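You operate a simulated robot arm through the tools that you are given. There is no shell and no other tool.

You are at the controls of a simulated robot arm. One attempt, no reset.

Task
Rub the rusty plate clean with the red pad, then wipe it wet with the white pad.
Fine: water from the tub; pads back, lid shut. A coat counts when it lies all over at full strength: go over it till it gets no stronger. What is to be rubbed or washed off counts as gone when no trace of it is left.

The check looks at the end state, three seconds after you hand in, the way a careful person would. Anything else that was tipped, shoved, dropped, spilled or broken makes it a failure. Lids that push on must go on centred and level and be pressed home; caps that screw on are set level and turned clockwise until they are tight.

Robot
A 6-joint arm with a fingered hand, fixed in place. Base frame: the origin is at the foot of the arm, x ahead of it, y to its left, z up; the work surface is at about z = 0.8. Units: m, rad, N and s.
With the tool pointing down near the work surface it reaches from about 0.18 to 0.9 m from the base axis. Its first joint turns from -2.897 to 2.897 rad. Payload 5 kg.
The TCP is the grasp point between the finger pads, 0.037 m short of the fingertips. In the tool frame z runs along the fingers and y along their closing line. Largest opening 0.124 m; the body of the gripper starts 0.043 m behind the TCP. The gripper is a hand of 3 fingers: y runs from the thumb to the fingers, the wrist lies at [-0.021, -0.125, -0.215] in the tool frame, and closing takes about 1.5 s.
Orientation is told as [roll, pitch, yaw] about the base's x, y, z axes, in that order, counted from this pose: with the fingers straight down and the wrist toward the robot, the tool's x, y and z point along [0, 1, 0], [1, 0, 0] and [0, 0, -1] of the base frame.

Tools
- The arm moves only by the tool servo_tool. Its argument "steps" is a list of rows, each an object of numbers (a shift or turn left out is 0, a gripper value left out holds the last): "dx", "dy", "dz": the shift along the base's x, y, z in units of 200 mm (1.0 is 200 mm); "wx", "wy", "wz": the turn, a rotation vector about the base's x, y, z in units of 60 degrees (1.0 is 60 degrees). In form: [{"dx": .., "dy": .., "dz": .., "wx": .., "wy": .., "wz": ..}, ...]. A call has 1 to 20 rows; each row is the pose to reach, as a shift and turn from the pose commanded when the call began. "gripper" is the gripper command, from -1 (shut) to 1 (fully open), values between in proportion, set as the call begins (left out, the last holds). A call with a number of a shift or a turn outside -1 to 1 is refused whole. A row lasts 0.2 s, in which the tool goes at most 0.05 m and 0.15 rad; a call with a longer step from one row to the next is refused whole, and so is a gripper value outside its range. A pose out of reach is approached as far as the arm can. The call stops where the force on the tool passes 40 N (or 10 N more than at its start, if that is more) or the arm is blocked; 0.2 s more then pass. Each finger travels about 0.072 m/s and halts on what it meets, pressing with about 22 N; the grip force reading is that of the motor and also rises with nothing between the fingers. The clock runs only during rows and for 0.2 s after the last one: add rows that repeat a pose to give the fingers time. The reply holds the time, the measured pose of the TCP, the force on the tool along the base axes, the opening and the grip force, in the units named above and with some noise, with the torque about the TCP (base axes, N m) and any sound that the robot's microphone picked up.
- Cameras (640 x 400 px; columns grow to the right, rows downward): "scene" is fixed at [0.2213, -0.6497, 1.4013]; the picture's right is [0.75, -0.66, 0.00], its down [-0.42, -0.48, -0.77] and it looks along [0.50, 0.58, -0.64] (base axes); focal length 335 px, centre (320, 200). "wrist" rides on the gripper at [0.072, -0.104, -0.154] in the tool frame; the picture's right is [-0.83, 0.26, -0.49], its down [-0.51, -0.72, 0.47] and it looks along [-0.23, 0.64, 0.73] (tool axes); focal length 243 px, centre (320, 200).
- grab_frame(camera): a new picture of that camera. No time passes.
- move_fingers(index, middle, thumb_bend, thumb_turn): sets how far each is bent, from 0 (flat) to 100 (curled in); at 30 the hand is open as for a grip, at 70 the pads meet at the TCP. One left out holds its place. A second passes; each finger stops where it meets its share of the squeeze, and holds until it gets a number again. A gripper value or a shape takes the hand back. It gives what a move gives, with no picture; readings hold the bend of each and the force on the fingers (four entries, about 0 where the hand has none), thumb and palm. thumb_turn goes from beside the hand (0) to across from the fingers (100), as for a grip.
- set_grasp(shape): the hand has 3 fingers and takes this shape, open, in about a second: jaw (thumb against the fingers, like two jaws); tri (thumb and two fingers); tip (a fingertip pinch); poke (one finger out to press); point (the index stretched); flat (the hand flat); cup (the hand cupped); fist (a fist). The gripper value then closes the fingers along that shape, each until it touches; the sizes above hold for jaw. It gives what a move gives, with no picture.
- pixel_to_xyz(camera, pixels): there is no depth. For up to 12 entries [column, row, z] of the newest picture of that camera ("zoom" is the newest enlarged one), the place [x, y] in the base frame at which the ray of that pixel passes the height z, good to about 0.003 m. No time passes.
- zoom(camera, box): a new picture of the part [left, top, right, bottom] of that camera's present view, enlarged. No time passes.
- hand_in(): hands the job in; it is judged then, once.

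Open the gripper and draw the arm clear of the work before you hand the job in, unless the task says otherwise.

The tools are called after "Call:" by a JSON object that holds its "api" and its "payload". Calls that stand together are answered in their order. servo_tool: Moves the arm, as the interface text tells. Its arguments: {"type":"object","properties":{"steps":{"type":"array"},"gripper":{"type":"number"}},"required":["steps"]} The other tools are called the same way: set_grasp (shape) gives the hand a shape; move_fingers (index, middle, thumb_bend, thumb_turn) moves the fingers one by one; grab_frame (camera) takes a picture; pixel_to_xyz (camera, pixels) gives the place at which the rays of pixels pass given heights; zoom (camera, box) takes an enlarged picture of a part of a camera's view; hand_in () hands the job in.

At the start:

```text
time: 0.0
tool_pos: [0.595, -0.4474, 1.1492]
tcp_rot: [0.0, 0.0, -0.001]
ft_force: [0.6, -0.2, -0.5]
wrist_torque: [0.01, 0.02, 0.0]
grip_width: 0.1237
gripper_force: 0.0
shape: jaw
bend: [30.0, 30.0, 30.0, 98.0]
finger forces: [0.0, 0.0, 0.0, 0.0, 0.0, 0.1]
```

scene: 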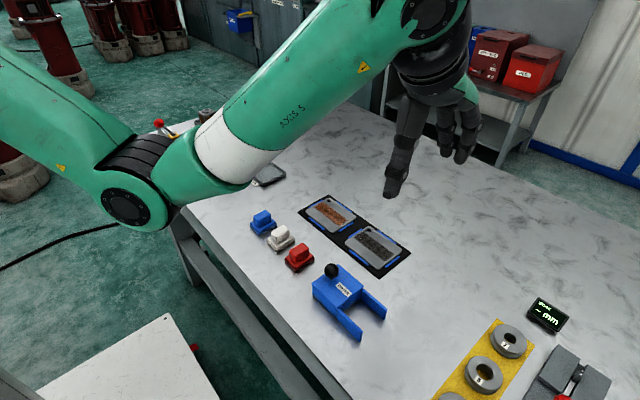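
wrist: 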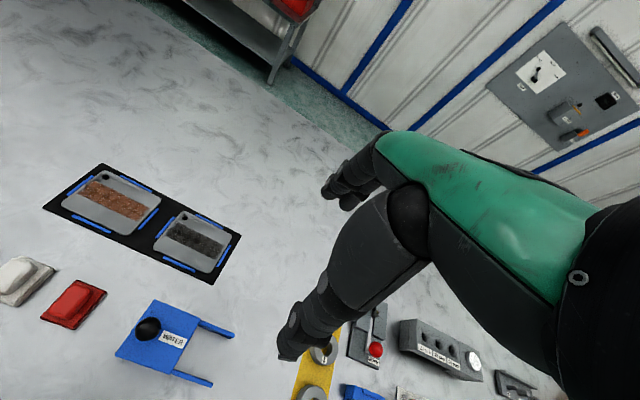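

The scene shows pads at about (262,222), (281,237), (299,257), and plates at (330,213) and (372,247). I zoom in for details.

Call:
{"api": "zoom", "payload": {"camera": "scene", "box": [230, 170, 430, 295]}}

Call:
{"api": "zoom", "payload": {"camera": "scene", "box": [140, 90, 300, 190]}}

Call:
{"api": "zoom", "payload": {"camera": "wrist", "box": [0, 150, 260, 400]}}

Call:
{"api": "zoom", "payload": {"camera": "wrist", "box": [240, 280, 560, 400]}}

Call:
{"api": "zoom", "payload": {"camera": "scene", "box": [420, 280, 640, 400]}}

```text
3.20 times, centred on (330, 232) of scene
```

zoom: 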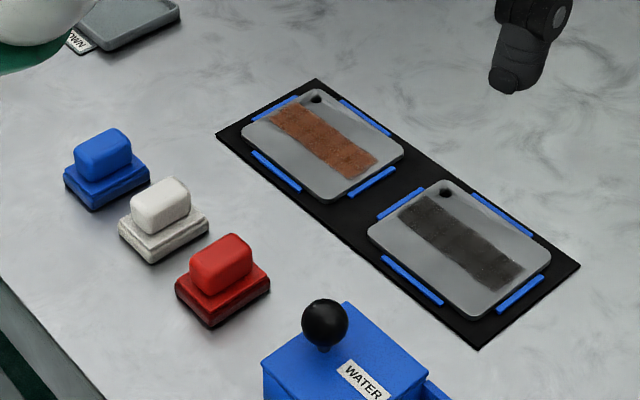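

```text
4.00 times, centred on (220, 140) of scene
```

zoom: 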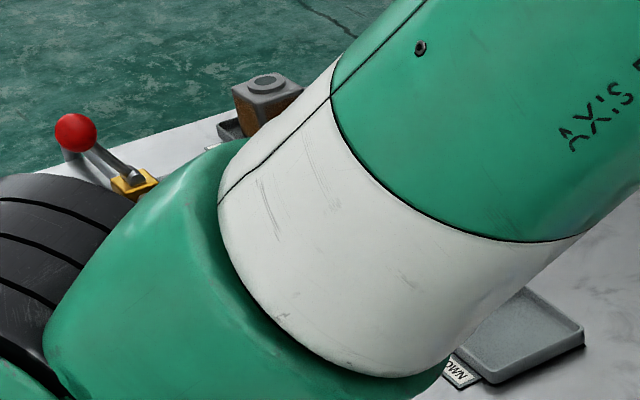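

```text
1.60 times, centred on (130, 275) of wrist
```

zoom: 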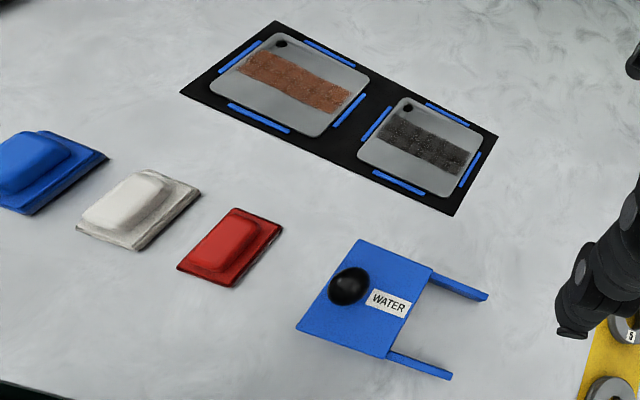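

```text
2.00 times, centred on (400, 340) of wrist
```

zoom: 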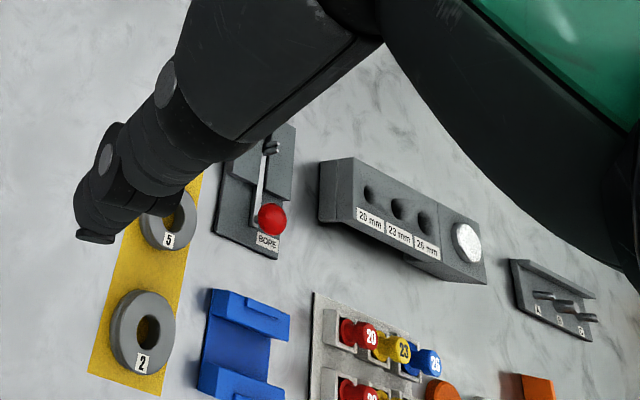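

```text
2.91 times, centred on (530, 340) of scene
```

zoom: 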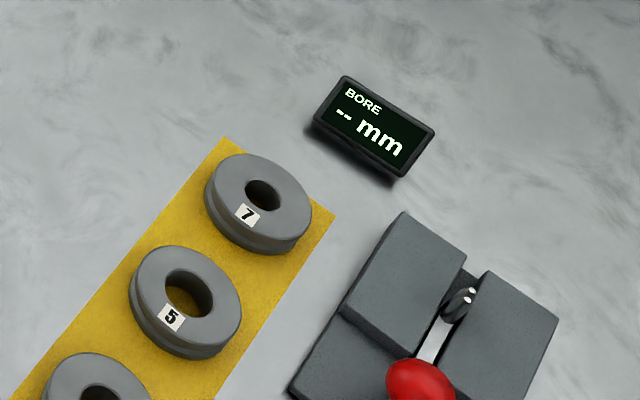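

I compute where the pads, plates and tub are.

Call:
{"api": "pixel_to_xyz", "payload": {"camera": "scene", "pixels": [[262, 220, 0.84], [281, 235, 0.84], [299, 255, 0.84], [331, 215, 0.805], [373, 248, 0.805], [331, 271, 0.9], [335, 300, 0.8], [385, 317, 0.84], [360, 341, 0.8], [268, 176, 0.81]]}}

Call:
{"api": "pixel_to_xyz", "payload": {"camera": "wrist", "pixels": [[72, 303, 0.82], [22, 280, 0.82], [110, 203, 0.803], [190, 242, 0.803], [142, 330, 0.88], [121, 356, 0.86], [156, 300, 0.86], [180, 317, 0.86], [155, 373, 0.86], [233, 336, 0.86], [211, 385, 0.86]]}}

Call:
{"api": "zoom", "payload": {"camera": "scene", "box": [290, 245, 410, 350]}}

```text
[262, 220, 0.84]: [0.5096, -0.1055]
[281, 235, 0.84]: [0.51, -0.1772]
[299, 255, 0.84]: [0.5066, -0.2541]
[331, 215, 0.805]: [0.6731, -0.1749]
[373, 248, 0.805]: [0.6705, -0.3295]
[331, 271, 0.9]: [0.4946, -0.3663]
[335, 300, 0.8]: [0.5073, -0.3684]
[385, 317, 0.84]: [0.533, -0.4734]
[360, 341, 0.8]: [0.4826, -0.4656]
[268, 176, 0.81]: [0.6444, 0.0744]
```

```text
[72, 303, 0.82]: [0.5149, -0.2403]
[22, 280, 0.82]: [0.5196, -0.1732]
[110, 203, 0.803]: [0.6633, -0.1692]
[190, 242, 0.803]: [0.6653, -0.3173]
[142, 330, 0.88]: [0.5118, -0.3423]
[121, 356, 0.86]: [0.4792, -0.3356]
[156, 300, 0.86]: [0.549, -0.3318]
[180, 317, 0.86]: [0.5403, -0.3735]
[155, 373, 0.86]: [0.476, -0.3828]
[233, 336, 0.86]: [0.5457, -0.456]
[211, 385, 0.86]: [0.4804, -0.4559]
```

```text
3.81 times, centred on (350, 298) of scene
```

zoom: 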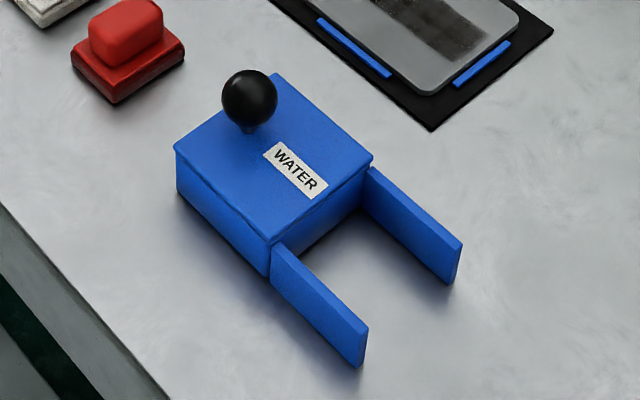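

The red pad is at about (0.51,-0.25), white at (0.515,-0.175), the rusty plate is centred around (0.67,-0.17), and the tub with its sliding lid is at around (0.51,-0.35). I move the hand back to get a closer wrist view.

Call:
{"api": "servo_tool", "payload": {"steps": [{"dx": -0.2, "dy": 0.15}, {"dx": -0.4, "dy": 0.3}, {"dx": -0.6, "dy": 0.45}, {"dx": -0.8, "dy": 0.6}, {"dx": -0.95, "dy": 0.75}, {"dx": -0.95, "dy": 0.75}]}}

Call:
{"api": "grab_frame", "payload": {"camera": "wrist"}}

Call:
{"api": "grab_frame", "payload": {"camera": "scene"}}

```text
time: 1.4
tool_pos: [0.443, -0.3099, 1.0831]
tcp_rot: [-0.003, -0.003, -0.003]
ft_force: [-0.1, -1.1, -0.1]
wrist_torque: [-0.01, -0.02, 0.01]
grip_width: 0.124
gripper_force: 0.1
shape: jaw
bend: [30.0, 30.0, 30.0, 98.0]
finger forces: [0.1, 0.1, 0.1, 0.0, 0.0, 0.0]
out of reach, approached as far as the arm can: row 3, 4, 5, 6
```

```text
taken
```

wrist: 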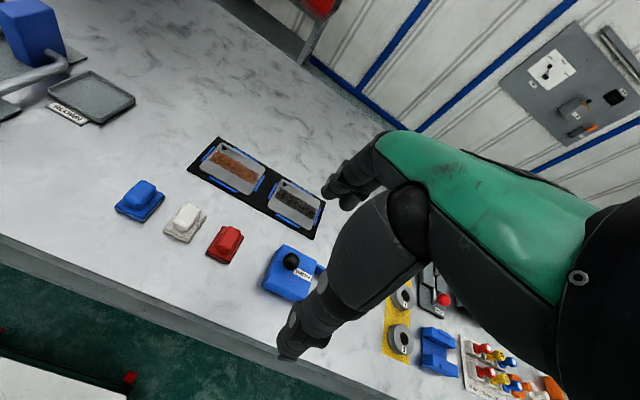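

```text
taken
```

scene: 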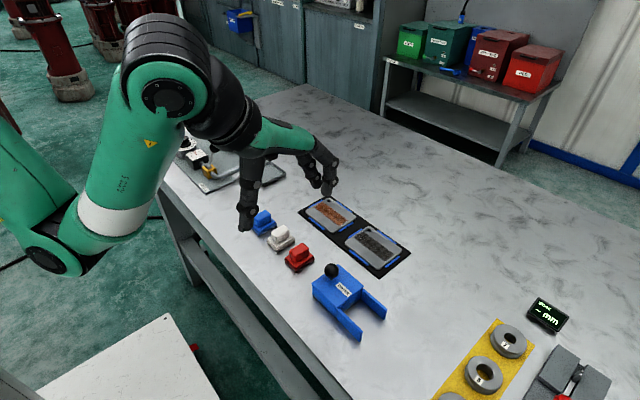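

Tool was limited at x=0.443. I zoom into the wrist view for pad shapes and the tub.

Call:
{"api": "zoom", "payload": {"camera": "wrist", "box": [100, 130, 340, 310]}}

Call:
{"api": "zoom", "payload": {"camera": "wrist", "box": [0, 40, 160, 140]}}

Call:
{"api": "zoom", "payload": {"camera": "scene", "box": [235, 200, 335, 275]}}

Call:
{"api": "zoom", "payload": {"camera": "scene", "box": [290, 185, 420, 285]}}

```text
2.22 times, centred on (220, 220) of wrist
```

zoom: 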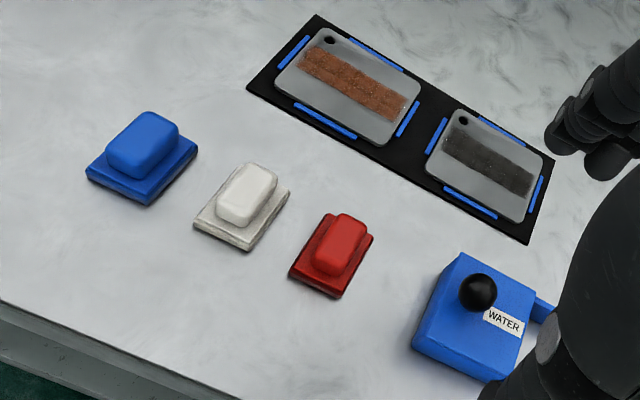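

```text
4.00 times, centred on (80, 90) of wrist
```

zoom: 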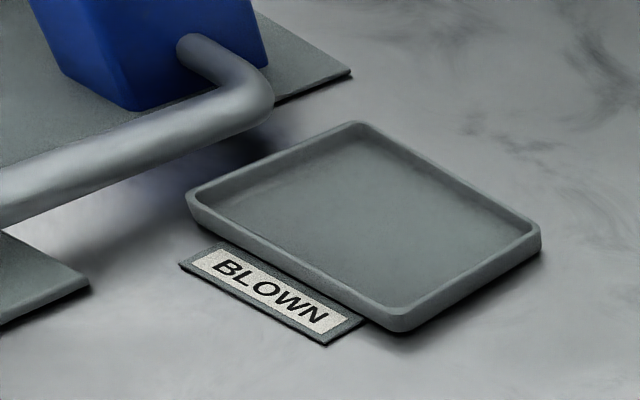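

```text
5.33 times, centred on (285, 238) of scene
```

zoom: 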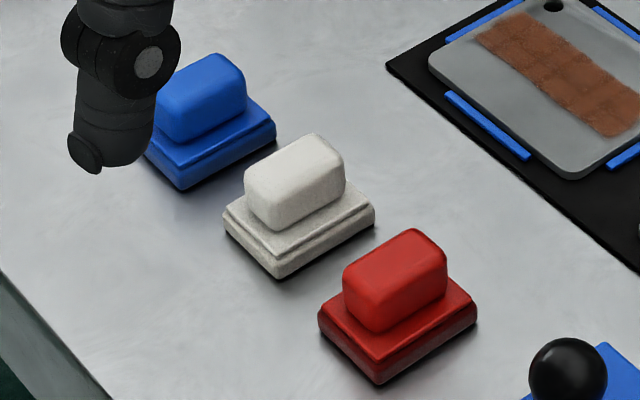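

```text
4.00 times, centred on (355, 235) of scene
```

zoom: 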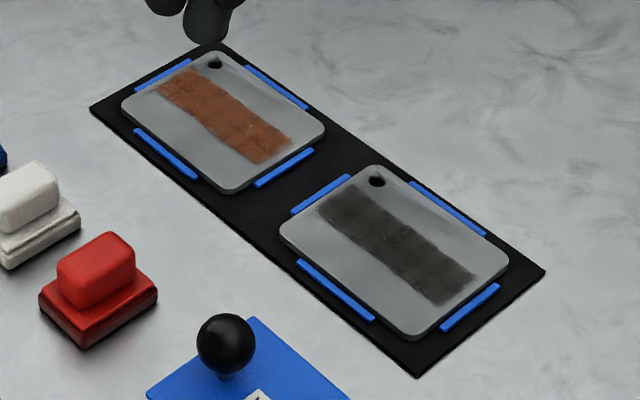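

I re-zoom on the pads and query corner positions.

Call:
{"api": "zoom", "payload": {"camera": "scene", "box": [235, 200, 335, 275]}}

Call:
{"api": "pixel_to_xyz", "payload": {"camera": "zoom", "pixels": [[321, 332, 0.8], [380, 384, 0.8], [476, 318, 0.8], [225, 233, 0.8], [279, 278, 0.8], [374, 226, 0.8], [344, 266, 0.85], [412, 229, 0.85], [445, 252, 0.85], [375, 290, 0.85], [245, 178, 0.85], [312, 134, 0.85]]}}

Call:
{"api": "pixel_to_xyz", "payload": {"camera": "zoom", "pixels": [[343, 163, 0.85], [278, 195, 0.85], [280, 227, 0.82], [380, 331, 0.82], [374, 362, 0.81], [321, 316, 0.81], [473, 297, 0.81]]}}

```text
5.33 times, centred on (285, 238) of scene
```

zoom: 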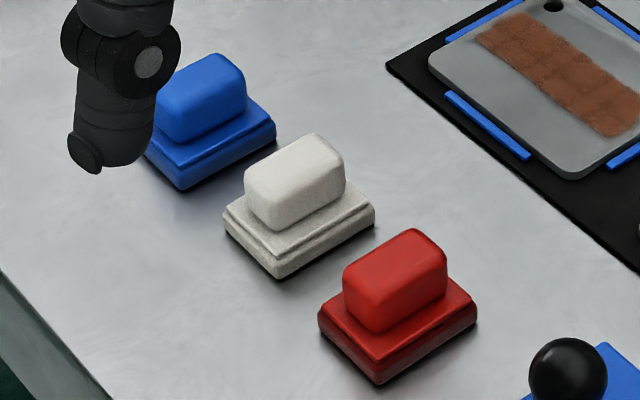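

```text
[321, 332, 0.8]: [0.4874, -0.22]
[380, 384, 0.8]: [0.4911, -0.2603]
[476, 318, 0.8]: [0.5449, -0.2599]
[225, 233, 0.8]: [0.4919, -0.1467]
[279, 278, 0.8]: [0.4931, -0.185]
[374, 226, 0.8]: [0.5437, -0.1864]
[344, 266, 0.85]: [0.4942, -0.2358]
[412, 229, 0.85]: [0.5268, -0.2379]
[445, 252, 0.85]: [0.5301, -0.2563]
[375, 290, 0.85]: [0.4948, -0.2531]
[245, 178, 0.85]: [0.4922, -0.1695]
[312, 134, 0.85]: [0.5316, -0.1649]
```

```text
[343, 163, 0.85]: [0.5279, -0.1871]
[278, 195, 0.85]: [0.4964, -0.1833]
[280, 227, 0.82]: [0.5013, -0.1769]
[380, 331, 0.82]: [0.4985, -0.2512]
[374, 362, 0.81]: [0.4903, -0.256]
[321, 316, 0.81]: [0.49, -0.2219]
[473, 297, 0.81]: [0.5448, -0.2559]
```

Pads are about 0.056 x 0.04 with the red centred near (0.517,-0.240) and the white near (0.518,-0.166). Now I measure the tub and the plate.

Call:
{"api": "zoom", "payload": {"camera": "scene", "box": [300, 250, 400, 350]}}

Call:
{"api": "pixel_to_xyz", "payload": {"camera": "zoom", "pixels": [[400, 200, 0.85]]}}

Call:
{"api": "zoom", "payload": {"camera": "scene", "box": [290, 185, 420, 285]}}

Call:
{"api": "pixel_to_xyz", "payload": {"camera": "zoom", "pixels": [[122, 105, 0.805], [230, 192, 0.805], [325, 130, 0.805], [217, 52, 0.805], [160, 88, 0.805], [188, 68, 0.805], [292, 140, 0.805], [258, 163, 0.805], [281, 238, 0.805], [412, 338, 0.805], [507, 262, 0.805], [375, 167, 0.805]]}}

Call:
{"api": "pixel_to_xyz", "payload": {"camera": "zoom", "pixels": [[90, 108, 0.8], [418, 377, 0.8], [546, 270, 0.8], [218, 42, 0.8], [135, 130, 0.805], [195, 178, 0.805], [255, 185, 0.805], [313, 150, 0.805], [137, 90, 0.805], [190, 60, 0.805], [246, 68, 0.805], [306, 108, 0.805]]}}

```text
4.00 times, centred on (350, 300) of scene
```

zoom: 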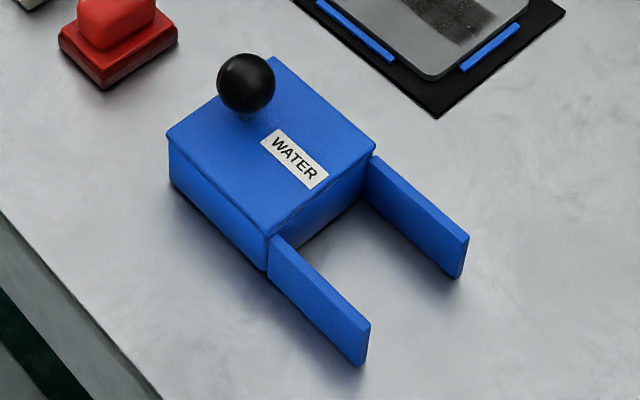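

```text
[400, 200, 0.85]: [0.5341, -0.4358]
```

```text
4.00 times, centred on (355, 235) of scene
```

zoom: 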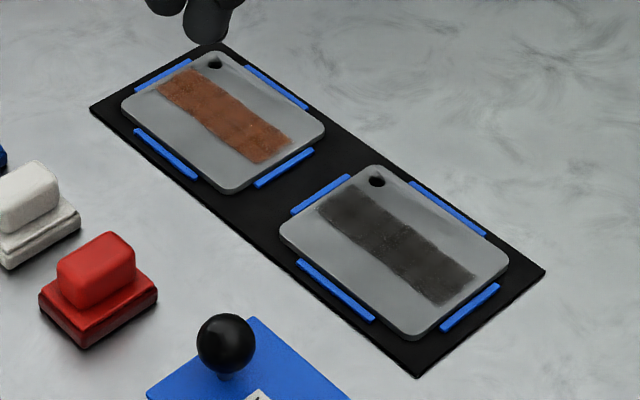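

```text
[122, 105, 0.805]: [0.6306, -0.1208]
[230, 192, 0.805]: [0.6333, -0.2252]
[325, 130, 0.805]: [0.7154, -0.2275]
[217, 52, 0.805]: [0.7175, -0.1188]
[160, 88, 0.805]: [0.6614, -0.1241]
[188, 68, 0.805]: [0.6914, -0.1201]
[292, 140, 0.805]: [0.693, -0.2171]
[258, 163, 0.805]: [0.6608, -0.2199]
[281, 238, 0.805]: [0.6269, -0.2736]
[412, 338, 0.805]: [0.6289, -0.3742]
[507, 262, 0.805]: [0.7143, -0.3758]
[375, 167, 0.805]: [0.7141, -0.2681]
```

```text
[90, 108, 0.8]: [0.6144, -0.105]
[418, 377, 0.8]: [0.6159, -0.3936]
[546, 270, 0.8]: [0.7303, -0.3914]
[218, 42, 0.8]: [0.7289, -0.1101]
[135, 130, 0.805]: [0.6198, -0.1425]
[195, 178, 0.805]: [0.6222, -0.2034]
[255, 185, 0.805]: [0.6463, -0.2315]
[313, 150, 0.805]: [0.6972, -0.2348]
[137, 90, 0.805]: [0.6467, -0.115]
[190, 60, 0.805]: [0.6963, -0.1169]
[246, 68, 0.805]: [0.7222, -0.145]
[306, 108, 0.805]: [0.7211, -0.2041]
```

I query the tub geometry.

Call:
{"api": "zoom", "payload": {"camera": "scene", "box": [300, 250, 400, 350]}}

Call:
{"api": "pixel_to_xyz", "payload": {"camera": "zoom", "pixels": [[170, 185, 0.8], [266, 271, 0.8], [375, 187, 0.8], [358, 366, 0.8], [460, 278, 0.8], [167, 140, 0.84], [268, 237, 0.84], [375, 148, 0.84], [275, 57, 0.84], [370, 325, 0.832], [468, 238, 0.832], [272, 238, 0.835]]}}

Call:
{"api": "pixel_to_xyz", "payload": {"camera": "zoom", "pixels": [[246, 83, 0.865], [246, 83, 0.875], [240, 118, 0.84], [167, 140, 0.835], [268, 237, 0.835], [375, 148, 0.835], [275, 57, 0.835]]}}

```text
4.00 times, centred on (350, 300) of scene
```

zoom: 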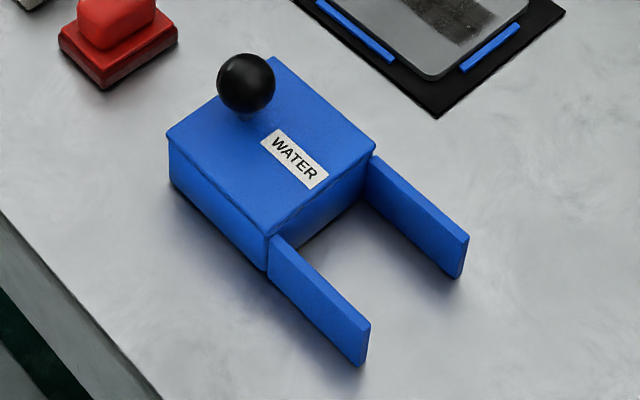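

```text
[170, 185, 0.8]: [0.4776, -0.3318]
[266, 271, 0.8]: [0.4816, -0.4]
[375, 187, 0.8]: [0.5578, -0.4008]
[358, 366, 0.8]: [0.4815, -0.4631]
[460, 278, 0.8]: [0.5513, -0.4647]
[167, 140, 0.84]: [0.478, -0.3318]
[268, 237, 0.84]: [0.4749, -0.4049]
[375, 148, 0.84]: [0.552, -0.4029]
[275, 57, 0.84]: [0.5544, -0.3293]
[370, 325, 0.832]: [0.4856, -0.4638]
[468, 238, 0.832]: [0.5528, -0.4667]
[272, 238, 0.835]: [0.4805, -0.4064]
```

```text
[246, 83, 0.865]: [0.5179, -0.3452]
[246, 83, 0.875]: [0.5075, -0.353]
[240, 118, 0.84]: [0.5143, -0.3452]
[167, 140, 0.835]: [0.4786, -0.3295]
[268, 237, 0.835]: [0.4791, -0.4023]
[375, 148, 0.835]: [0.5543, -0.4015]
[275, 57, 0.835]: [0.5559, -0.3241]
```

Tub: x 0.478–0.555, y −0.402…−0.327, with its knob at about (0.515,-0.345,0.863) and rails going to −y. I turn the hand by −90° about z (closing along y) above the red pad, with the gripper half closed.

Call:
{"api": "servo_tool", "payload": {"steps": [{"dx": 0.04, "dy": 0.03, "wz": -0.14}, {"dx": 0.08, "dy": 0.07, "wz": -0.28}, {"dx": 0.12, "dy": 0.1, "wz": -0.42}, {"dx": 0.16, "dy": 0.14, "wz": -0.56}, {"dx": 0.2, "dy": 0.17, "wz": -0.7}, {"dx": 0.25, "dy": 0.21, "wz": -0.84}, {"dx": 0.3, "dy": 0.25, "wz": -0.98}, {"dx": 0.37, "dy": 0.35, "wz": -1.0}], "gripper": 0}}

Call:
{"api": "servo_tool", "payload": {"steps": [{"wz": -0.125}, {"wz": -0.25}, {"wz": -0.375}, {"wz": -0.5}, {"wz": -0.5}]}}

Call:
{"api": "grab_frame", "payload": {"camera": "scene"}}

Call:
{"api": "grab_frame", "payload": {"camera": "wrist"}}

```text
time: 3.2
tool_pos: [0.5175, -0.2416, 1.0849]
tcp_rot: [-0.001, -0.002, -1.051]
ft_force: [0.2, -0.2, -0.9]
wrist_torque: [-0.01, -0.02, -0.02]
grip_width: 0.0626
gripper_force: 0.1
shape: jaw
bend: [74.0, 45.0, 69.0, 100.0]
finger forces: [0.0, 0.0, 0.0, 0.1, 0.1, 0.0]
```

```text
time: 4.4
tool_pos: [0.5272, -0.2653, 1.0449]
tcp_rot: [0.002, -0.005, -1.571]
ft_force: [0.5, -0.4, -0.2]
wrist_torque: [0.0, -0.01, 0.02]
grip_width: 0.0626
gripper_force: 0.1
shape: jaw
bend: [74.0, 45.0, 69.0, 100.0]
finger forces: [0.0, 0.0, 0.0, 0.0, 0.0, 0.0]
out of reach, approached as far as the arm can: row 2, 3, 4, 5
```

```text
taken
```

scene: 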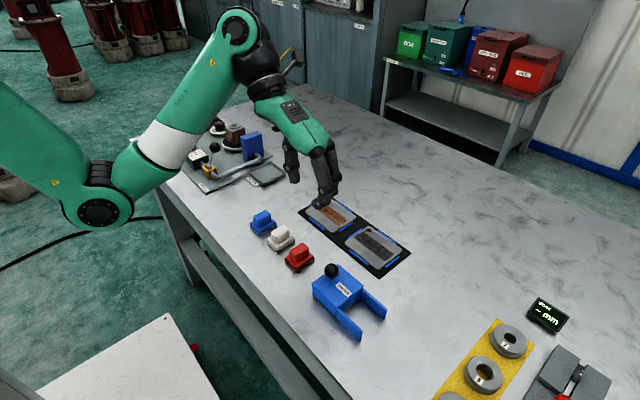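

```text
taken
```

wrist: 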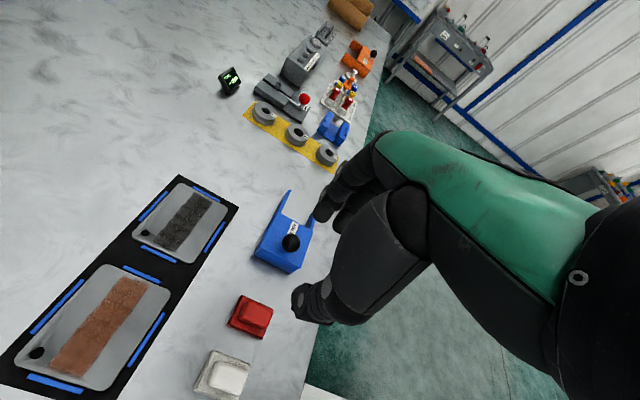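

Orientation is now −90°. I zoom in on the hand to see how its fingers sit at this opening.

Call:
{"api": "zoom", "payload": {"camera": "scene", "box": [240, 80, 360, 220]}}

Call:
{"api": "zoom", "payload": {"camera": "wrist", "box": [200, 130, 420, 340]}}

```text
2.86 times, centred on (300, 150) of scene
```

zoom: 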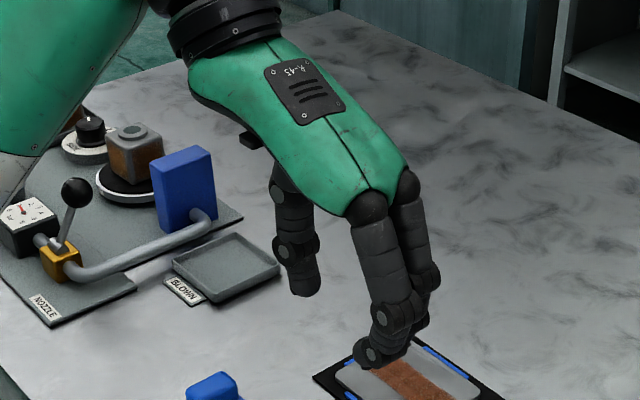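

```text
1.90 times, centred on (310, 235) of wrist
```

zoom: 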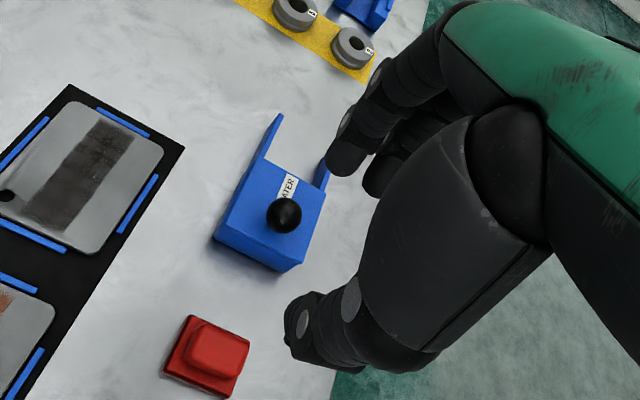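

Fingers look fine. I descend to about z=0.93 above the red pad at (0.517,-0.240).

Call:
{"api": "servo_tool", "payload": {"steps": [{"dx": -0.01, "dy": 0.03, "dz": -0.15}, {"dx": -0.02, "dy": 0.06, "dz": -0.3}, {"dx": -0.04, "dy": 0.1, "dz": -0.45}, {"dx": -0.05, "dy": 0.126, "dz": -0.575}, {"dx": -0.05, "dy": 0.126, "dz": -0.575}]}}

Call:
{"api": "grab_frame", "payload": {"camera": "scene"}}

Call:
{"api": "zoom", "payload": {"camera": "wrist", "box": [200, 130, 440, 340]}}

Call:
{"api": "zoom", "payload": {"camera": "scene", "box": [220, 140, 380, 300]}}

```text
time: 5.6
tool_pos: [0.5181, -0.2377, 0.9309]
tcp_rot: [0.001, -0.001, -1.572]
ft_force: [0.1, -0.7, -0.3]
wrist_torque: [-0.02, 0.0, 0.03]
grip_width: 0.0626
gripper_force: 0.0
shape: jaw
bend: [74.0, 45.0, 69.0, 100.0]
finger forces: [0.0, 0.0, 0.0, 0.1, 0.0, 0.1]
```

```text
taken
```

scene: 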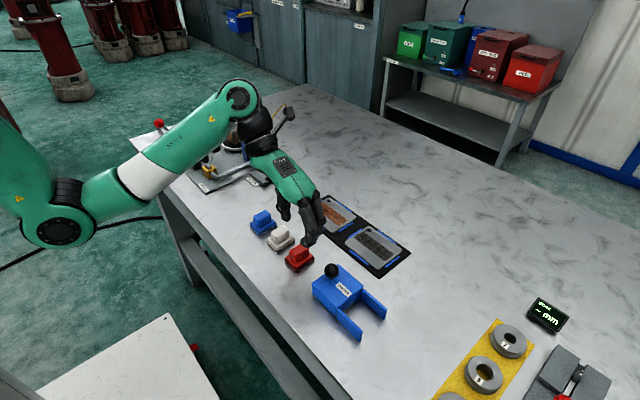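

```text
1.90 times, centred on (320, 235) of wrist
```

zoom: 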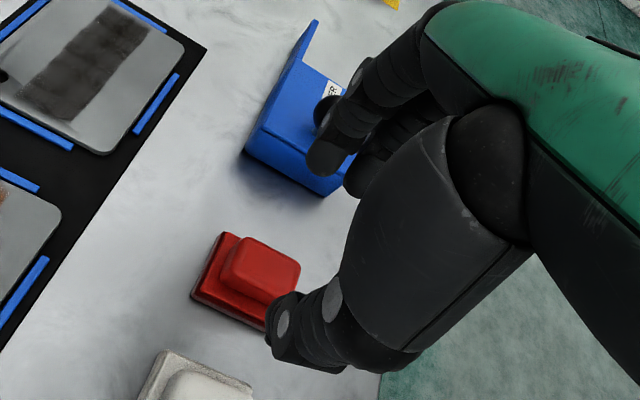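

```text
2.50 times, centred on (300, 220) of scene
```

zoom: 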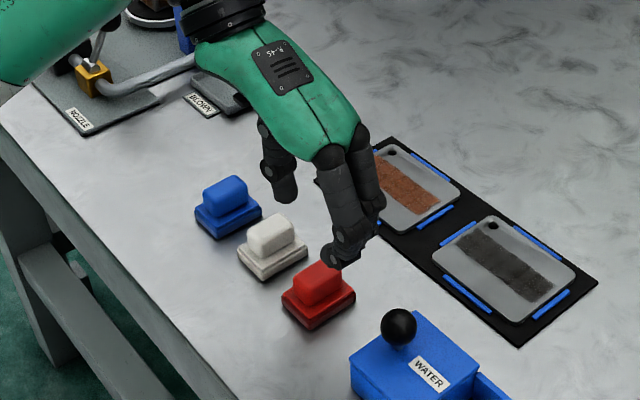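

I check the fingertip positions against heights.

Call:
{"api": "pixel_to_xyz", "payload": {"camera": "scene", "pixels": [[307, 243, 0.89], [307, 243, 0.9], [307, 243, 0.91], [288, 219, 0.89], [288, 219, 0.9], [288, 219, 0.91], [316, 236, 0.89], [316, 236, 0.9]]}}

Call:
{"api": "zoom", "payload": {"camera": "scene", "box": [265, 180, 345, 260]}}

```text
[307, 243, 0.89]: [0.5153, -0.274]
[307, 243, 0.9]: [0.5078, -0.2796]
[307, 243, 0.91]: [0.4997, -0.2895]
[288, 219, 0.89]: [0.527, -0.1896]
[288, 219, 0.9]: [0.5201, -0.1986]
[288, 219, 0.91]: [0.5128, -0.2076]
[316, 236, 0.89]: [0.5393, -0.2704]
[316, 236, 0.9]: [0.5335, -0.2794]
```

```text
5.00 times, centred on (305, 220) of scene
```

zoom: 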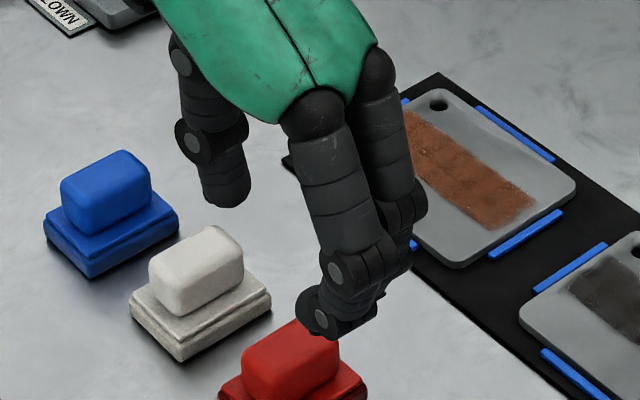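

Fingertips sit about 0.037 below the TCP. I descend to TCP z≈0.862, then close on the red handle.

Call:
{"api": "servo_tool", "payload": {"steps": [{"dz": -0.1, "dy": -0.01}, {"dz": -0.2, "dy": -0.01}, {"dz": -0.3, "dy": -0.01}, {"dz": -0.345, "dy": -0.01}, {"dz": -0.345, "dy": -0.01}]}}

Call:
{"api": "zoom", "payload": {"camera": "scene", "box": [255, 190, 355, 290]}}

Call:
{"api": "zoom", "payload": {"camera": "wrist", "box": [240, 150, 440, 340]}}

```text
time: 6.8
tool_pos: [0.5184, -0.2389, 0.8607]
tcp_rot: [-0.001, -0.001, -1.574]
ft_force: [0.3, 0.1, 0.7]
wrist_torque: [-0.03, 0.02, 0.0]
grip_width: 0.0624
gripper_force: 0.0
shape: jaw
bend: [74.0, 45.0, 69.0, 100.0]
finger forces: [0.0, 0.0, 0.0, 0.0, 0.0, 0.1]
```

```text
4.00 times, centred on (305, 240) of scene
```

zoom: 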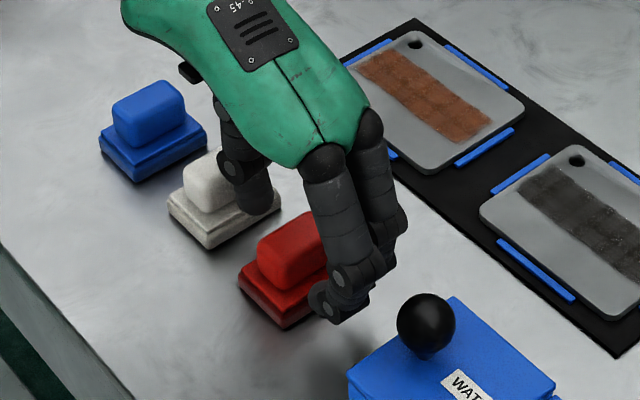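

```text
2.11 times, centred on (340, 245) of wrist
```

zoom: 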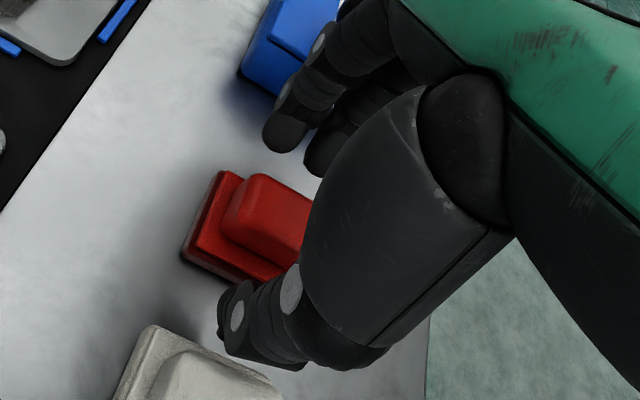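

The handle lies between thumb and fingers. I close the gripper.

Call:
{"api": "servo_tool", "payload": {"steps": [{"dz": 0}, {"dz": 0}, {"dz": 0}, {"dz": 0}, {"dz": 0}, {"dz": 0}, {"dz": 0}, {"dz": 0}], "gripper": -1}}

Call:
{"api": "zoom", "payload": {"camera": "scene", "box": [255, 190, 355, 290]}}

Call:
{"api": "zoom", "payload": {"camera": "wrist", "box": [240, 150, 440, 340]}}

```text
time: 8.6
tool_pos: [0.5195, -0.2402, 0.8618]
tcp_rot: [0.001, 0.0, -1.573]
ft_force: [-0.4, -0.5, -0.5]
wrist_torque: [0.01, 0.0, -0.04]
grip_width: 0.021
gripper_force: 21.6
shape: jaw
bend: [73.0, 61.0, 74.0, 100.0]
finger forces: [12.8, 6.7, 0.0, 0.0, 19.3, 0.0]
```

```text
4.00 times, centred on (305, 240) of scene
```

zoom: 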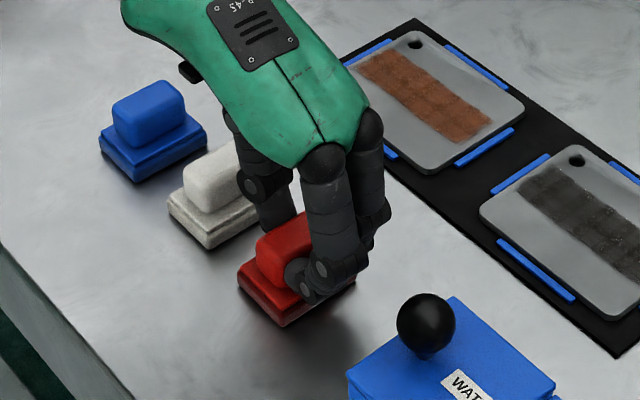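

```text
2.11 times, centred on (340, 245) of wrist
```

zoom: 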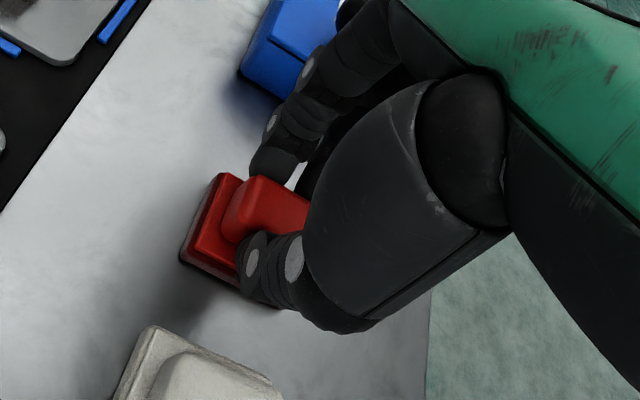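

Good grip (0.021 m, forces on both fingers and thumb). I lift 0.06 m and check that the pad is held.

Call:
{"api": "servo_tool", "payload": {"steps": [{"dz": 0.1}, {"dz": 0.2}, {"dz": 0.3}, {"dz": 0.3}]}}

Call:
{"api": "zoom", "payload": {"camera": "scene", "box": [255, 170, 355, 270]}}

```text
time: 9.6
tool_pos: [0.5186, -0.2395, 0.9232]
tcp_rot: [0.002, 0.0, -1.574]
ft_force: [0.3, 0.6, -0.6]
wrist_torque: [-0.02, 0.0, 0.01]
grip_width: 0.0213
gripper_force: 21.8
shape: jaw
bend: [73.0, 61.0, 74.0, 100.0]
finger forces: [12.6, 6.6, 0.0, 0.1, 19.3, 0.0]
```

```text
4.00 times, centred on (305, 220) of scene
```

zoom: 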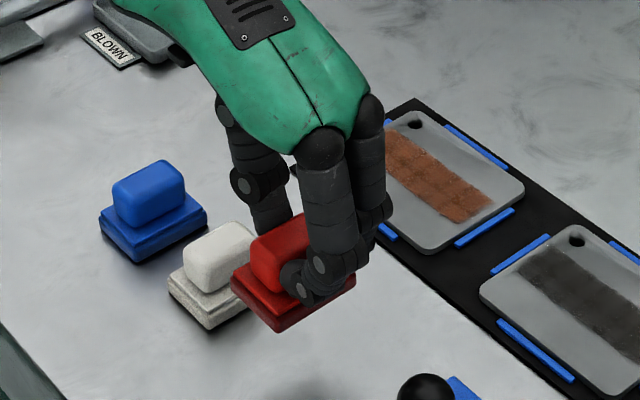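

The pad is held level. I carry it over the plate centre and lower to just above it.

Call:
{"api": "servo_tool", "payload": {"steps": [{"dx": 0.2, "dy": 0.08}, {"dx": 0.4, "dy": 0.17}, {"dx": 0.6, "dy": 0.25}, {"dx": 0.785, "dy": 0.335}, {"dx": 0.785, "dy": 0.335, "dz": -0.1}, {"dx": 0.785, "dy": 0.335, "dz": -0.2}, {"dx": 0.785, "dy": 0.335, "dz": -0.24}, {"dx": 0.785, "dy": 0.335, "dz": -0.24}]}}

Call:
{"api": "zoom", "payload": {"camera": "scene", "box": [285, 150, 395, 260]}}

```text
time: 11.4
tool_pos: [0.6744, -0.1721, 0.8741]
tcp_rot: [0.0, 0.0, -1.573]
ft_force: [0.2, 0.1, -0.3]
wrist_torque: [-0.01, -0.02, 0.03]
grip_width: 0.0211
gripper_force: 22.3
shape: jaw
bend: [73.0, 61.0, 74.0, 100.0]
finger forces: [12.7, 6.8, 0.0, 0.1, 19.4, 0.0]
```

```text
3.64 times, centred on (340, 205) of scene
```

zoom: 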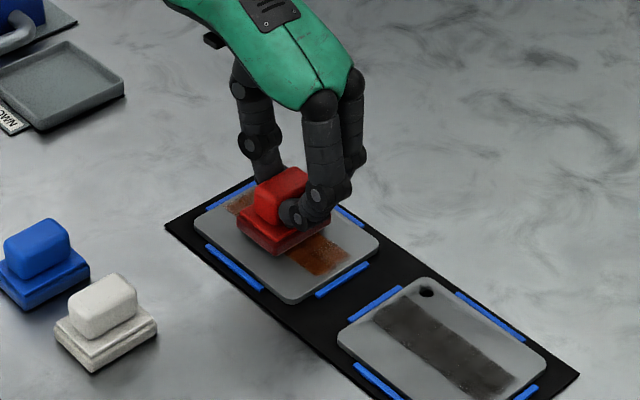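

The pad hovers just above the plate. I lower gently in small steps to find contact.

Call:
{"api": "servo_tool", "payload": {"steps": [{"dz": -0.01}, {"dz": -0.02}, {"dz": -0.03}, {"dz": -0.03}]}}

Call:
{"api": "servo_tool", "payload": {"steps": [{"dz": -0.01}, {"dz": -0.01}]}}

```text
time: 12.4
tool_pos: [0.6754, -0.1728, 0.8689]
tcp_rot: [0.004, -0.004, -1.572]
ft_force: [-3.2, 0.8, 16.7]
wrist_torque: [0.01, 0.11, -0.05]
grip_width: 0.0217
gripper_force: 21.5
shape: jaw
bend: [73.0, 61.0, 74.0, 100.0]
finger forces: [14.7, 8.2, 0.0, 0.0, 23.8, 0.0]
```

```text
time: 13.0
tool_pos: [0.6756, -0.1716, 0.8677]
tcp_rot: [0.003, -0.001, -1.571]
ft_force: [-0.2, -1.5, 28.3]
wrist_torque: [-0.05, 0.01, 0.01]
grip_width: 0.0229
gripper_force: 22.2
shape: jaw
bend: [73.0, 61.0, 74.0, 100.0]
finger forces: [16.9, 9.8, 0.0, 0.1, 25.7, 0.0]
```

Contact force is 28 N; I ease back 2 mm and rub back and forth along y.

Call:
{"api": "servo_tool", "payload": {"steps": [{"dz": 0.01}, {"dz": 0.01, "dy": 0.06}, {"dz": 0.01, "dy": 0.12}, {"dz": 0.01, "dy": 0.18}, {"dz": 0.01, "dy": 0.12}, {"dz": 0.01, "dy": 0.06}, {"dz": 0.01, "dy": 0}, {"dz": 0.01, "dy": -0.06}, {"dz": 0.01, "dy": -0.12}, {"dz": 0.01, "dy": -0.18}, {"dz": 0.01, "dy": -0.12}, {"dz": 0.01, "dy": -0.06}, {"dz": 0.01, "dy": 0}]}}

Call:
{"api": "zoom", "payload": {"camera": "scene", "box": [285, 150, 395, 260]}}

```text
time: 15.8
tool_pos: [0.6743, -0.1743, 0.8677]
tcp_rot: [0.001, -0.003, -1.573]
ft_force: [-0.6, -4.6, 10.7]
wrist_torque: [-0.2, 0.01, 0.04]
grip_width: 0.0221
gripper_force: 22.4
shape: jaw
bend: [73.0, 61.0, 75.0, 100.0]
finger forces: [16.4, 9.0, 0.0, 0.0, 20.9, 0.0]
```

```text
3.64 times, centred on (340, 205) of scene
```

zoom: 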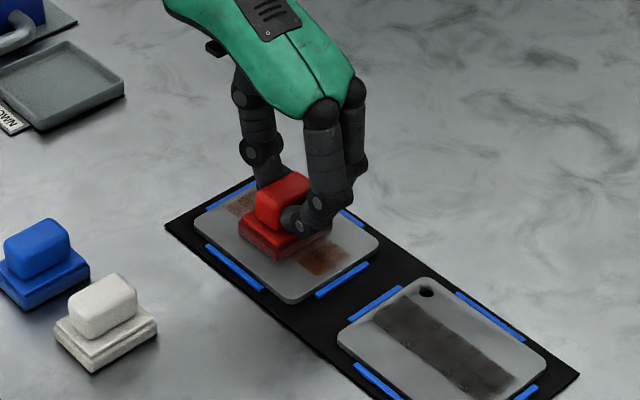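

The rust is fading. I continue rubbing with more strokes.

Call:
{"api": "servo_tool", "payload": {"steps": [{"dy": 0.07}, {"dy": 0.14}, {"dy": 0.2}, {"dy": 0.14}, {"dy": 0.2}, {"dy": 0.12}, {"dy": 0.04}, {"dy": -0.04}, {"dy": -0.12}, {"dy": -0.2}, {"dy": -0.14}, {"dy": -0.2}, {"dy": -0.12}, {"dy": -0.04}, {"dy": 0.04}, {"dy": 0.12}, {"dy": 0.2}, {"dy": 0.12}, {"dy": 0.04}, {"dy": 0}]}}

Call:
{"api": "zoom", "payload": {"camera": "scene", "box": [285, 150, 395, 260]}}

```text
time: 20.0
tool_pos: [0.6762, -0.1723, 0.8683]
tcp_rot: [0.0, 0.001, -1.572]
ft_force: [-0.5, 1.9, 4.5]
wrist_torque: [0.04, -0.01, 0.0]
grip_width: 0.0222
gripper_force: 21.7
shape: jaw
bend: [73.0, 61.0, 74.0, 100.0]
finger forces: [13.5, 7.4, 0.0, 0.0, 23.3, 0.1]
```

```text
3.64 times, centred on (340, 205) of scene
```

zoom: 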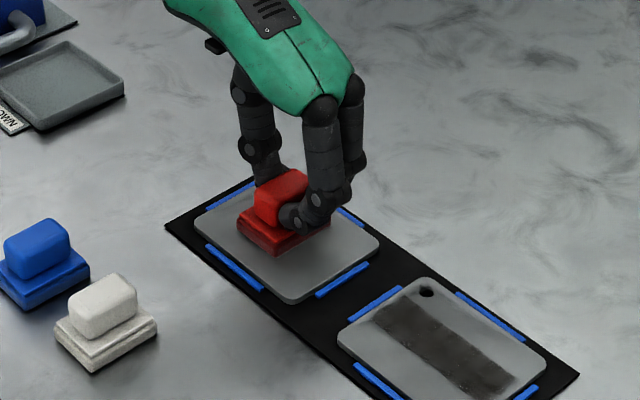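

Rust looks nearly gone. I do another full set with 1 mm more pressure and slight x offsets to catch edges.

Call:
{"api": "servo_tool", "payload": {"steps": [{"dz": -0.005, "dx": 0.04}, {"dy": 0.1, "dz": -0.005, "dx": 0.05}, {"dy": 0.21, "dz": -0.005, "dx": 0.05}, {"dy": 0.21, "dz": -0.005, "dx": 0.0}, {"dy": 0.21, "dz": -0.005, "dx": -0.05}, {"dy": 0.1, "dz": -0.005, "dx": -0.05}, {"dy": 0, "dz": -0.005, "dx": -0.05}, {"dy": -0.1, "dz": -0.005, "dx": -0.05}, {"dy": -0.21, "dz": -0.005, "dx": -0.05}, {"dy": -0.21, "dz": -0.005, "dx": 0}, {"dy": -0.21, "dz": -0.005, "dx": 0.05}, {"dy": -0.1, "dz": -0.005, "dx": 0.05}, {"dy": 0, "dz": -0.005, "dx": 0.05}, {"dy": 0.1, "dz": -0.005, "dx": 0}, {"dy": 0.21, "dz": -0.005, "dx": 0}, {"dy": 0.1, "dz": -0.005, "dx": 0}, {"dy": 0, "dz": -0.005, "dx": 0}, {"dy": -0.1, "dz": -0.005, "dx": 0}, {"dy": -0.21, "dz": -0.005, "dx": 0}, {"dy": -0.1, "dz": -0.005, "dx": 0}]}}

Call:
{"api": "servo_tool", "payload": {"steps": [{"dz": 0.1}, {"dz": 0.3}, {"dz": 0.35, "dx": -0.2}, {"dz": 0.35, "dx": -0.4}, {"dz": 0.35, "dx": -0.6}, {"dz": 0.35, "dx": -0.75}, {"dz": 0.35, "dx": -0.75}]}}

Call:
{"api": "zoom", "payload": {"camera": "scene", "box": [285, 160, 395, 270]}}

Call:
{"api": "grab_frame", "payload": {"camera": "wrist"}}

```text
time: 24.2
tool_pos: [0.6763, -0.1947, 0.8674]
tcp_rot: [0.001, -0.001, -1.573]
ft_force: [-0.2, -4.4, 14.0]
wrist_torque: [-0.21, 0.0, 0.0]
grip_width: 0.0225
gripper_force: 21.6
shape: jaw
bend: [73.0, 60.0, 74.0, 100.0]
finger forces: [16.4, 9.9, 0.0, 0.0, 20.9, 0.1]
```

```text
time: 25.8
tool_pos: [0.5246, -0.1935, 0.936]
tcp_rot: [0.001, 0.0, -1.572]
ft_force: [-0.5, -0.1, -1.0]
wrist_torque: [0.02, -0.01, -0.02]
grip_width: 0.0219
gripper_force: 22.3
shape: jaw
bend: [73.0, 60.0, 74.0, 100.0]
finger forces: [13.5, 7.3, 0.2, 0.0, 20.6, 0.0]
```

```text
3.64 times, centred on (340, 215) of scene
```

zoom: 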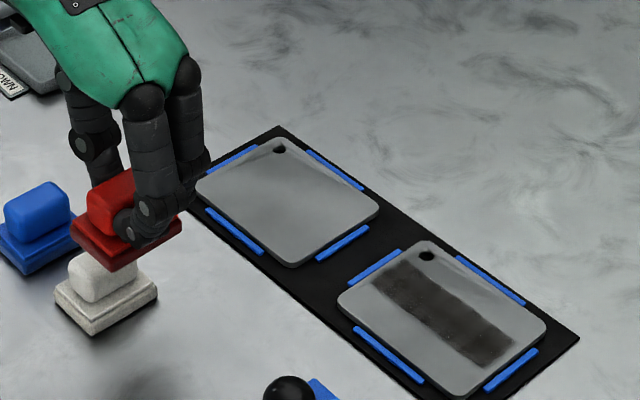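

```text
taken
```

wrist: 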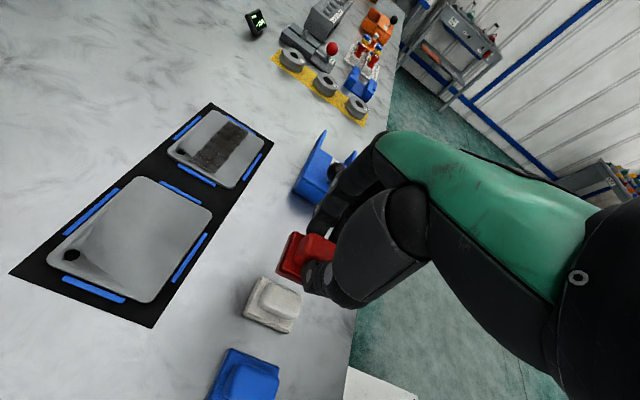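

The plate looks bare; I zoom closer for traces.

Call:
{"api": "zoom", "payload": {"camera": "scene", "box": [312, 190, 356, 234]}}

Call:
{"api": "zoom", "payload": {"camera": "wrist", "box": [30, 150, 230, 320]}}

Call:
{"api": "zoom", "payload": {"camera": "scene", "box": [290, 190, 330, 240]}}

```text
9.09 times, centred on (334, 212) of scene
```

zoom: 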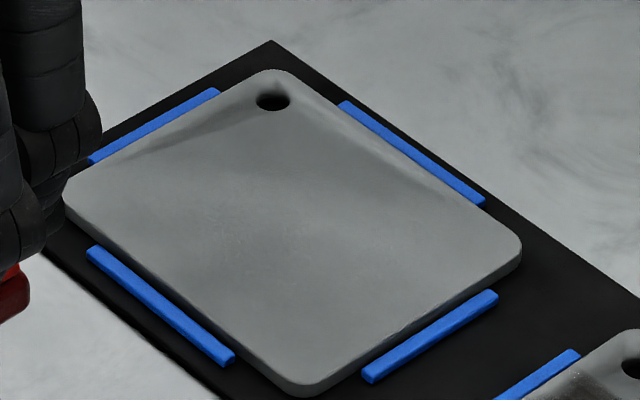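

```text
2.35 times, centred on (130, 235) of wrist
```

zoom: 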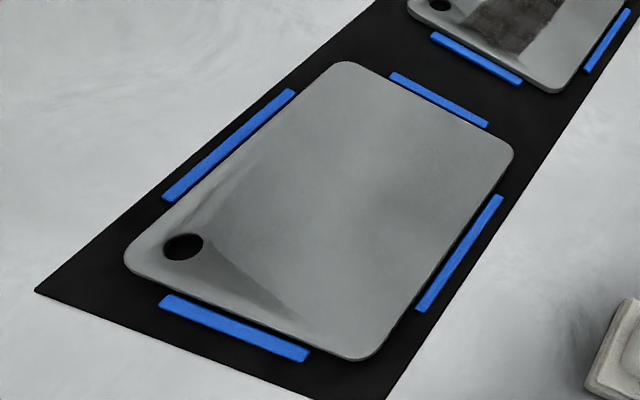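

```text
8.00 times, centred on (310, 215) of scene
```

zoom: 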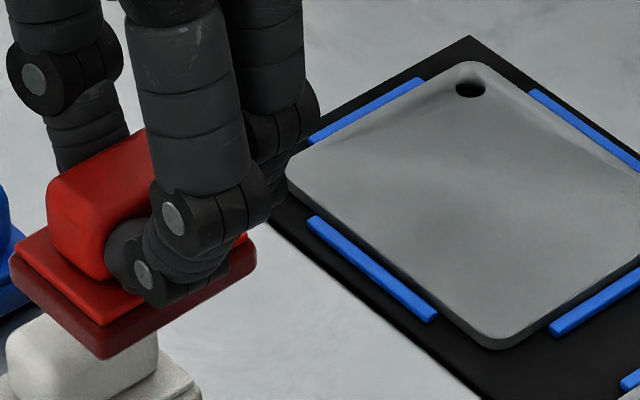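

The plate is clean. I carry the red pad back over its original spot and lower it near the table.

Call:
{"api": "servo_tool", "payload": {"steps": [{"dx": -0.015, "dy": -0.12}, {"dx": -0.03, "dy": -0.2275}, {"dx": -0.03, "dy": -0.2275, "dz": -0.15}, {"dx": -0.03, "dy": -0.2275, "dz": -0.3}, {"dx": -0.03, "dy": -0.2275, "dz": -0.355}, {"dx": -0.03, "dy": -0.2275, "dz": -0.355}]}}

Call:
{"api": "servo_tool", "payload": {"steps": [{"dz": -0.01}, {"dz": -0.015}, {"dz": -0.015}]}}

Call:
{"api": "zoom", "payload": {"camera": "scene", "box": [255, 190, 355, 290]}}

```text
time: 27.2
tool_pos: [0.5199, -0.2389, 0.8669]
tcp_rot: [-0.001, 0.0, -1.571]
ft_force: [-0.5, 1.3, -0.9]
wrist_torque: [0.01, 0.0, -0.03]
grip_width: 0.0219
gripper_force: 22.2
shape: jaw
bend: [73.0, 60.0, 74.0, 100.0]
finger forces: [13.3, 7.3, 0.1, 0.1, 20.8, 0.0]
```

```text
time: 28.0
tool_pos: [0.518, -0.2389, 0.8638]
tcp_rot: [0.0, -0.001, -1.571]
ft_force: [-0.3, -0.8, 0.2]
wrist_torque: [0.04, 0.0, 0.0]
grip_width: 0.022
gripper_force: 21.8
shape: jaw
bend: [73.0, 60.0, 74.0, 100.0]
finger forces: [13.4, 7.4, 0.1, 0.0, 20.8, 0.0]
```

```text
4.00 times, centred on (305, 240) of scene
```

zoom: 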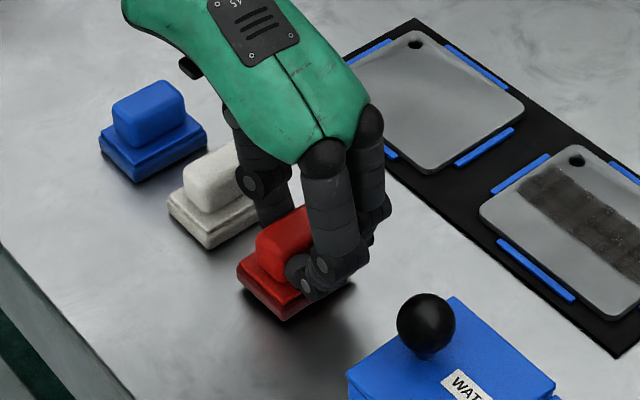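

No contact yet; I go down in small steps until I feel the table.

Call:
{"api": "servo_tool", "payload": {"steps": [{"dz": -0.005}, {"dz": -0.01}, {"dz": -0.01}]}}

Call:
{"api": "servo_tool", "payload": {"steps": [{"dz": -0.005}, {"dz": -0.005}]}}

Call:
{"api": "servo_tool", "payload": {"steps": [{"dz": -0.005}, {"dz": -0.005}]}}

```text
time: 28.8
tool_pos: [0.5196, -0.239, 0.8616]
tcp_rot: [0.001, 0.002, -1.572]
ft_force: [0.2, 0.8, -1.2]
wrist_torque: [0.0, 0.02, -0.01]
grip_width: 0.0219
gripper_force: 21.9
shape: jaw
bend: [73.0, 60.0, 74.0, 100.0]
finger forces: [13.4, 7.3, 0.0, 0.1, 20.7, 0.0]
```

```text
time: 29.4
tool_pos: [0.5205, -0.2381, 0.86]
tcp_rot: [-0.001, 0.0, -1.573]
ft_force: [0.0, -0.5, -1.4]
wrist_torque: [0.0, 0.01, 0.03]
grip_width: 0.0219
gripper_force: 22.1
shape: jaw
bend: [73.0, 60.0, 74.0, 100.0]
finger forces: [13.3, 7.3, 0.0, 0.0, 20.8, 0.1]
```

```text
time: 30.0
tool_pos: [0.5193, -0.2386, 0.8586]
tcp_rot: [0.0, 0.001, -1.575]
ft_force: [0.1, -0.1, -1.0]
wrist_torque: [-0.01, 0.04, 0.01]
grip_width: 0.022
gripper_force: 22.1
shape: jaw
bend: [73.0, 60.0, 74.0, 100.0]
finger forces: [13.3, 7.3, 0.0, 0.0, 20.7, 0.1]
```

Call:
{"api": "servo_tool", "payload": {"steps": [{"dz": -0.005}, {"dz": -0.005}]}}

Call:
{"api": "servo_tool", "payload": {"steps": [{"dz": -0.005}, {"dz": -0.005}]}}

```text
time: 30.6
tool_pos: [0.5191, -0.2389, 0.8588]
tcp_rot: [0.001, 0.002, -1.572]
ft_force: [-0.3, 0.2, 1.4]
wrist_torque: [-0.03, 0.02, -0.03]
grip_width: 0.0217
gripper_force: 21.3
shape: jaw
bend: [73.0, 60.0, 74.0, 100.0]
finger forces: [13.5, 7.3, 0.0, 0.1, 21.1, 0.0]
```

```text
time: 31.2
tool_pos: [0.5211, -0.2393, 0.8585]
tcp_rot: [0.001, -0.001, -1.573]
ft_force: [-0.7, 0.7, 13.0]
wrist_torque: [-0.02, 0.02, -0.02]
grip_width: 0.0221
gripper_force: 22.0
shape: jaw
bend: [73.0, 60.0, 74.0, 100.0]
finger forces: [13.9, 8.1, 0.0, 0.1, 22.8, 0.0]
```

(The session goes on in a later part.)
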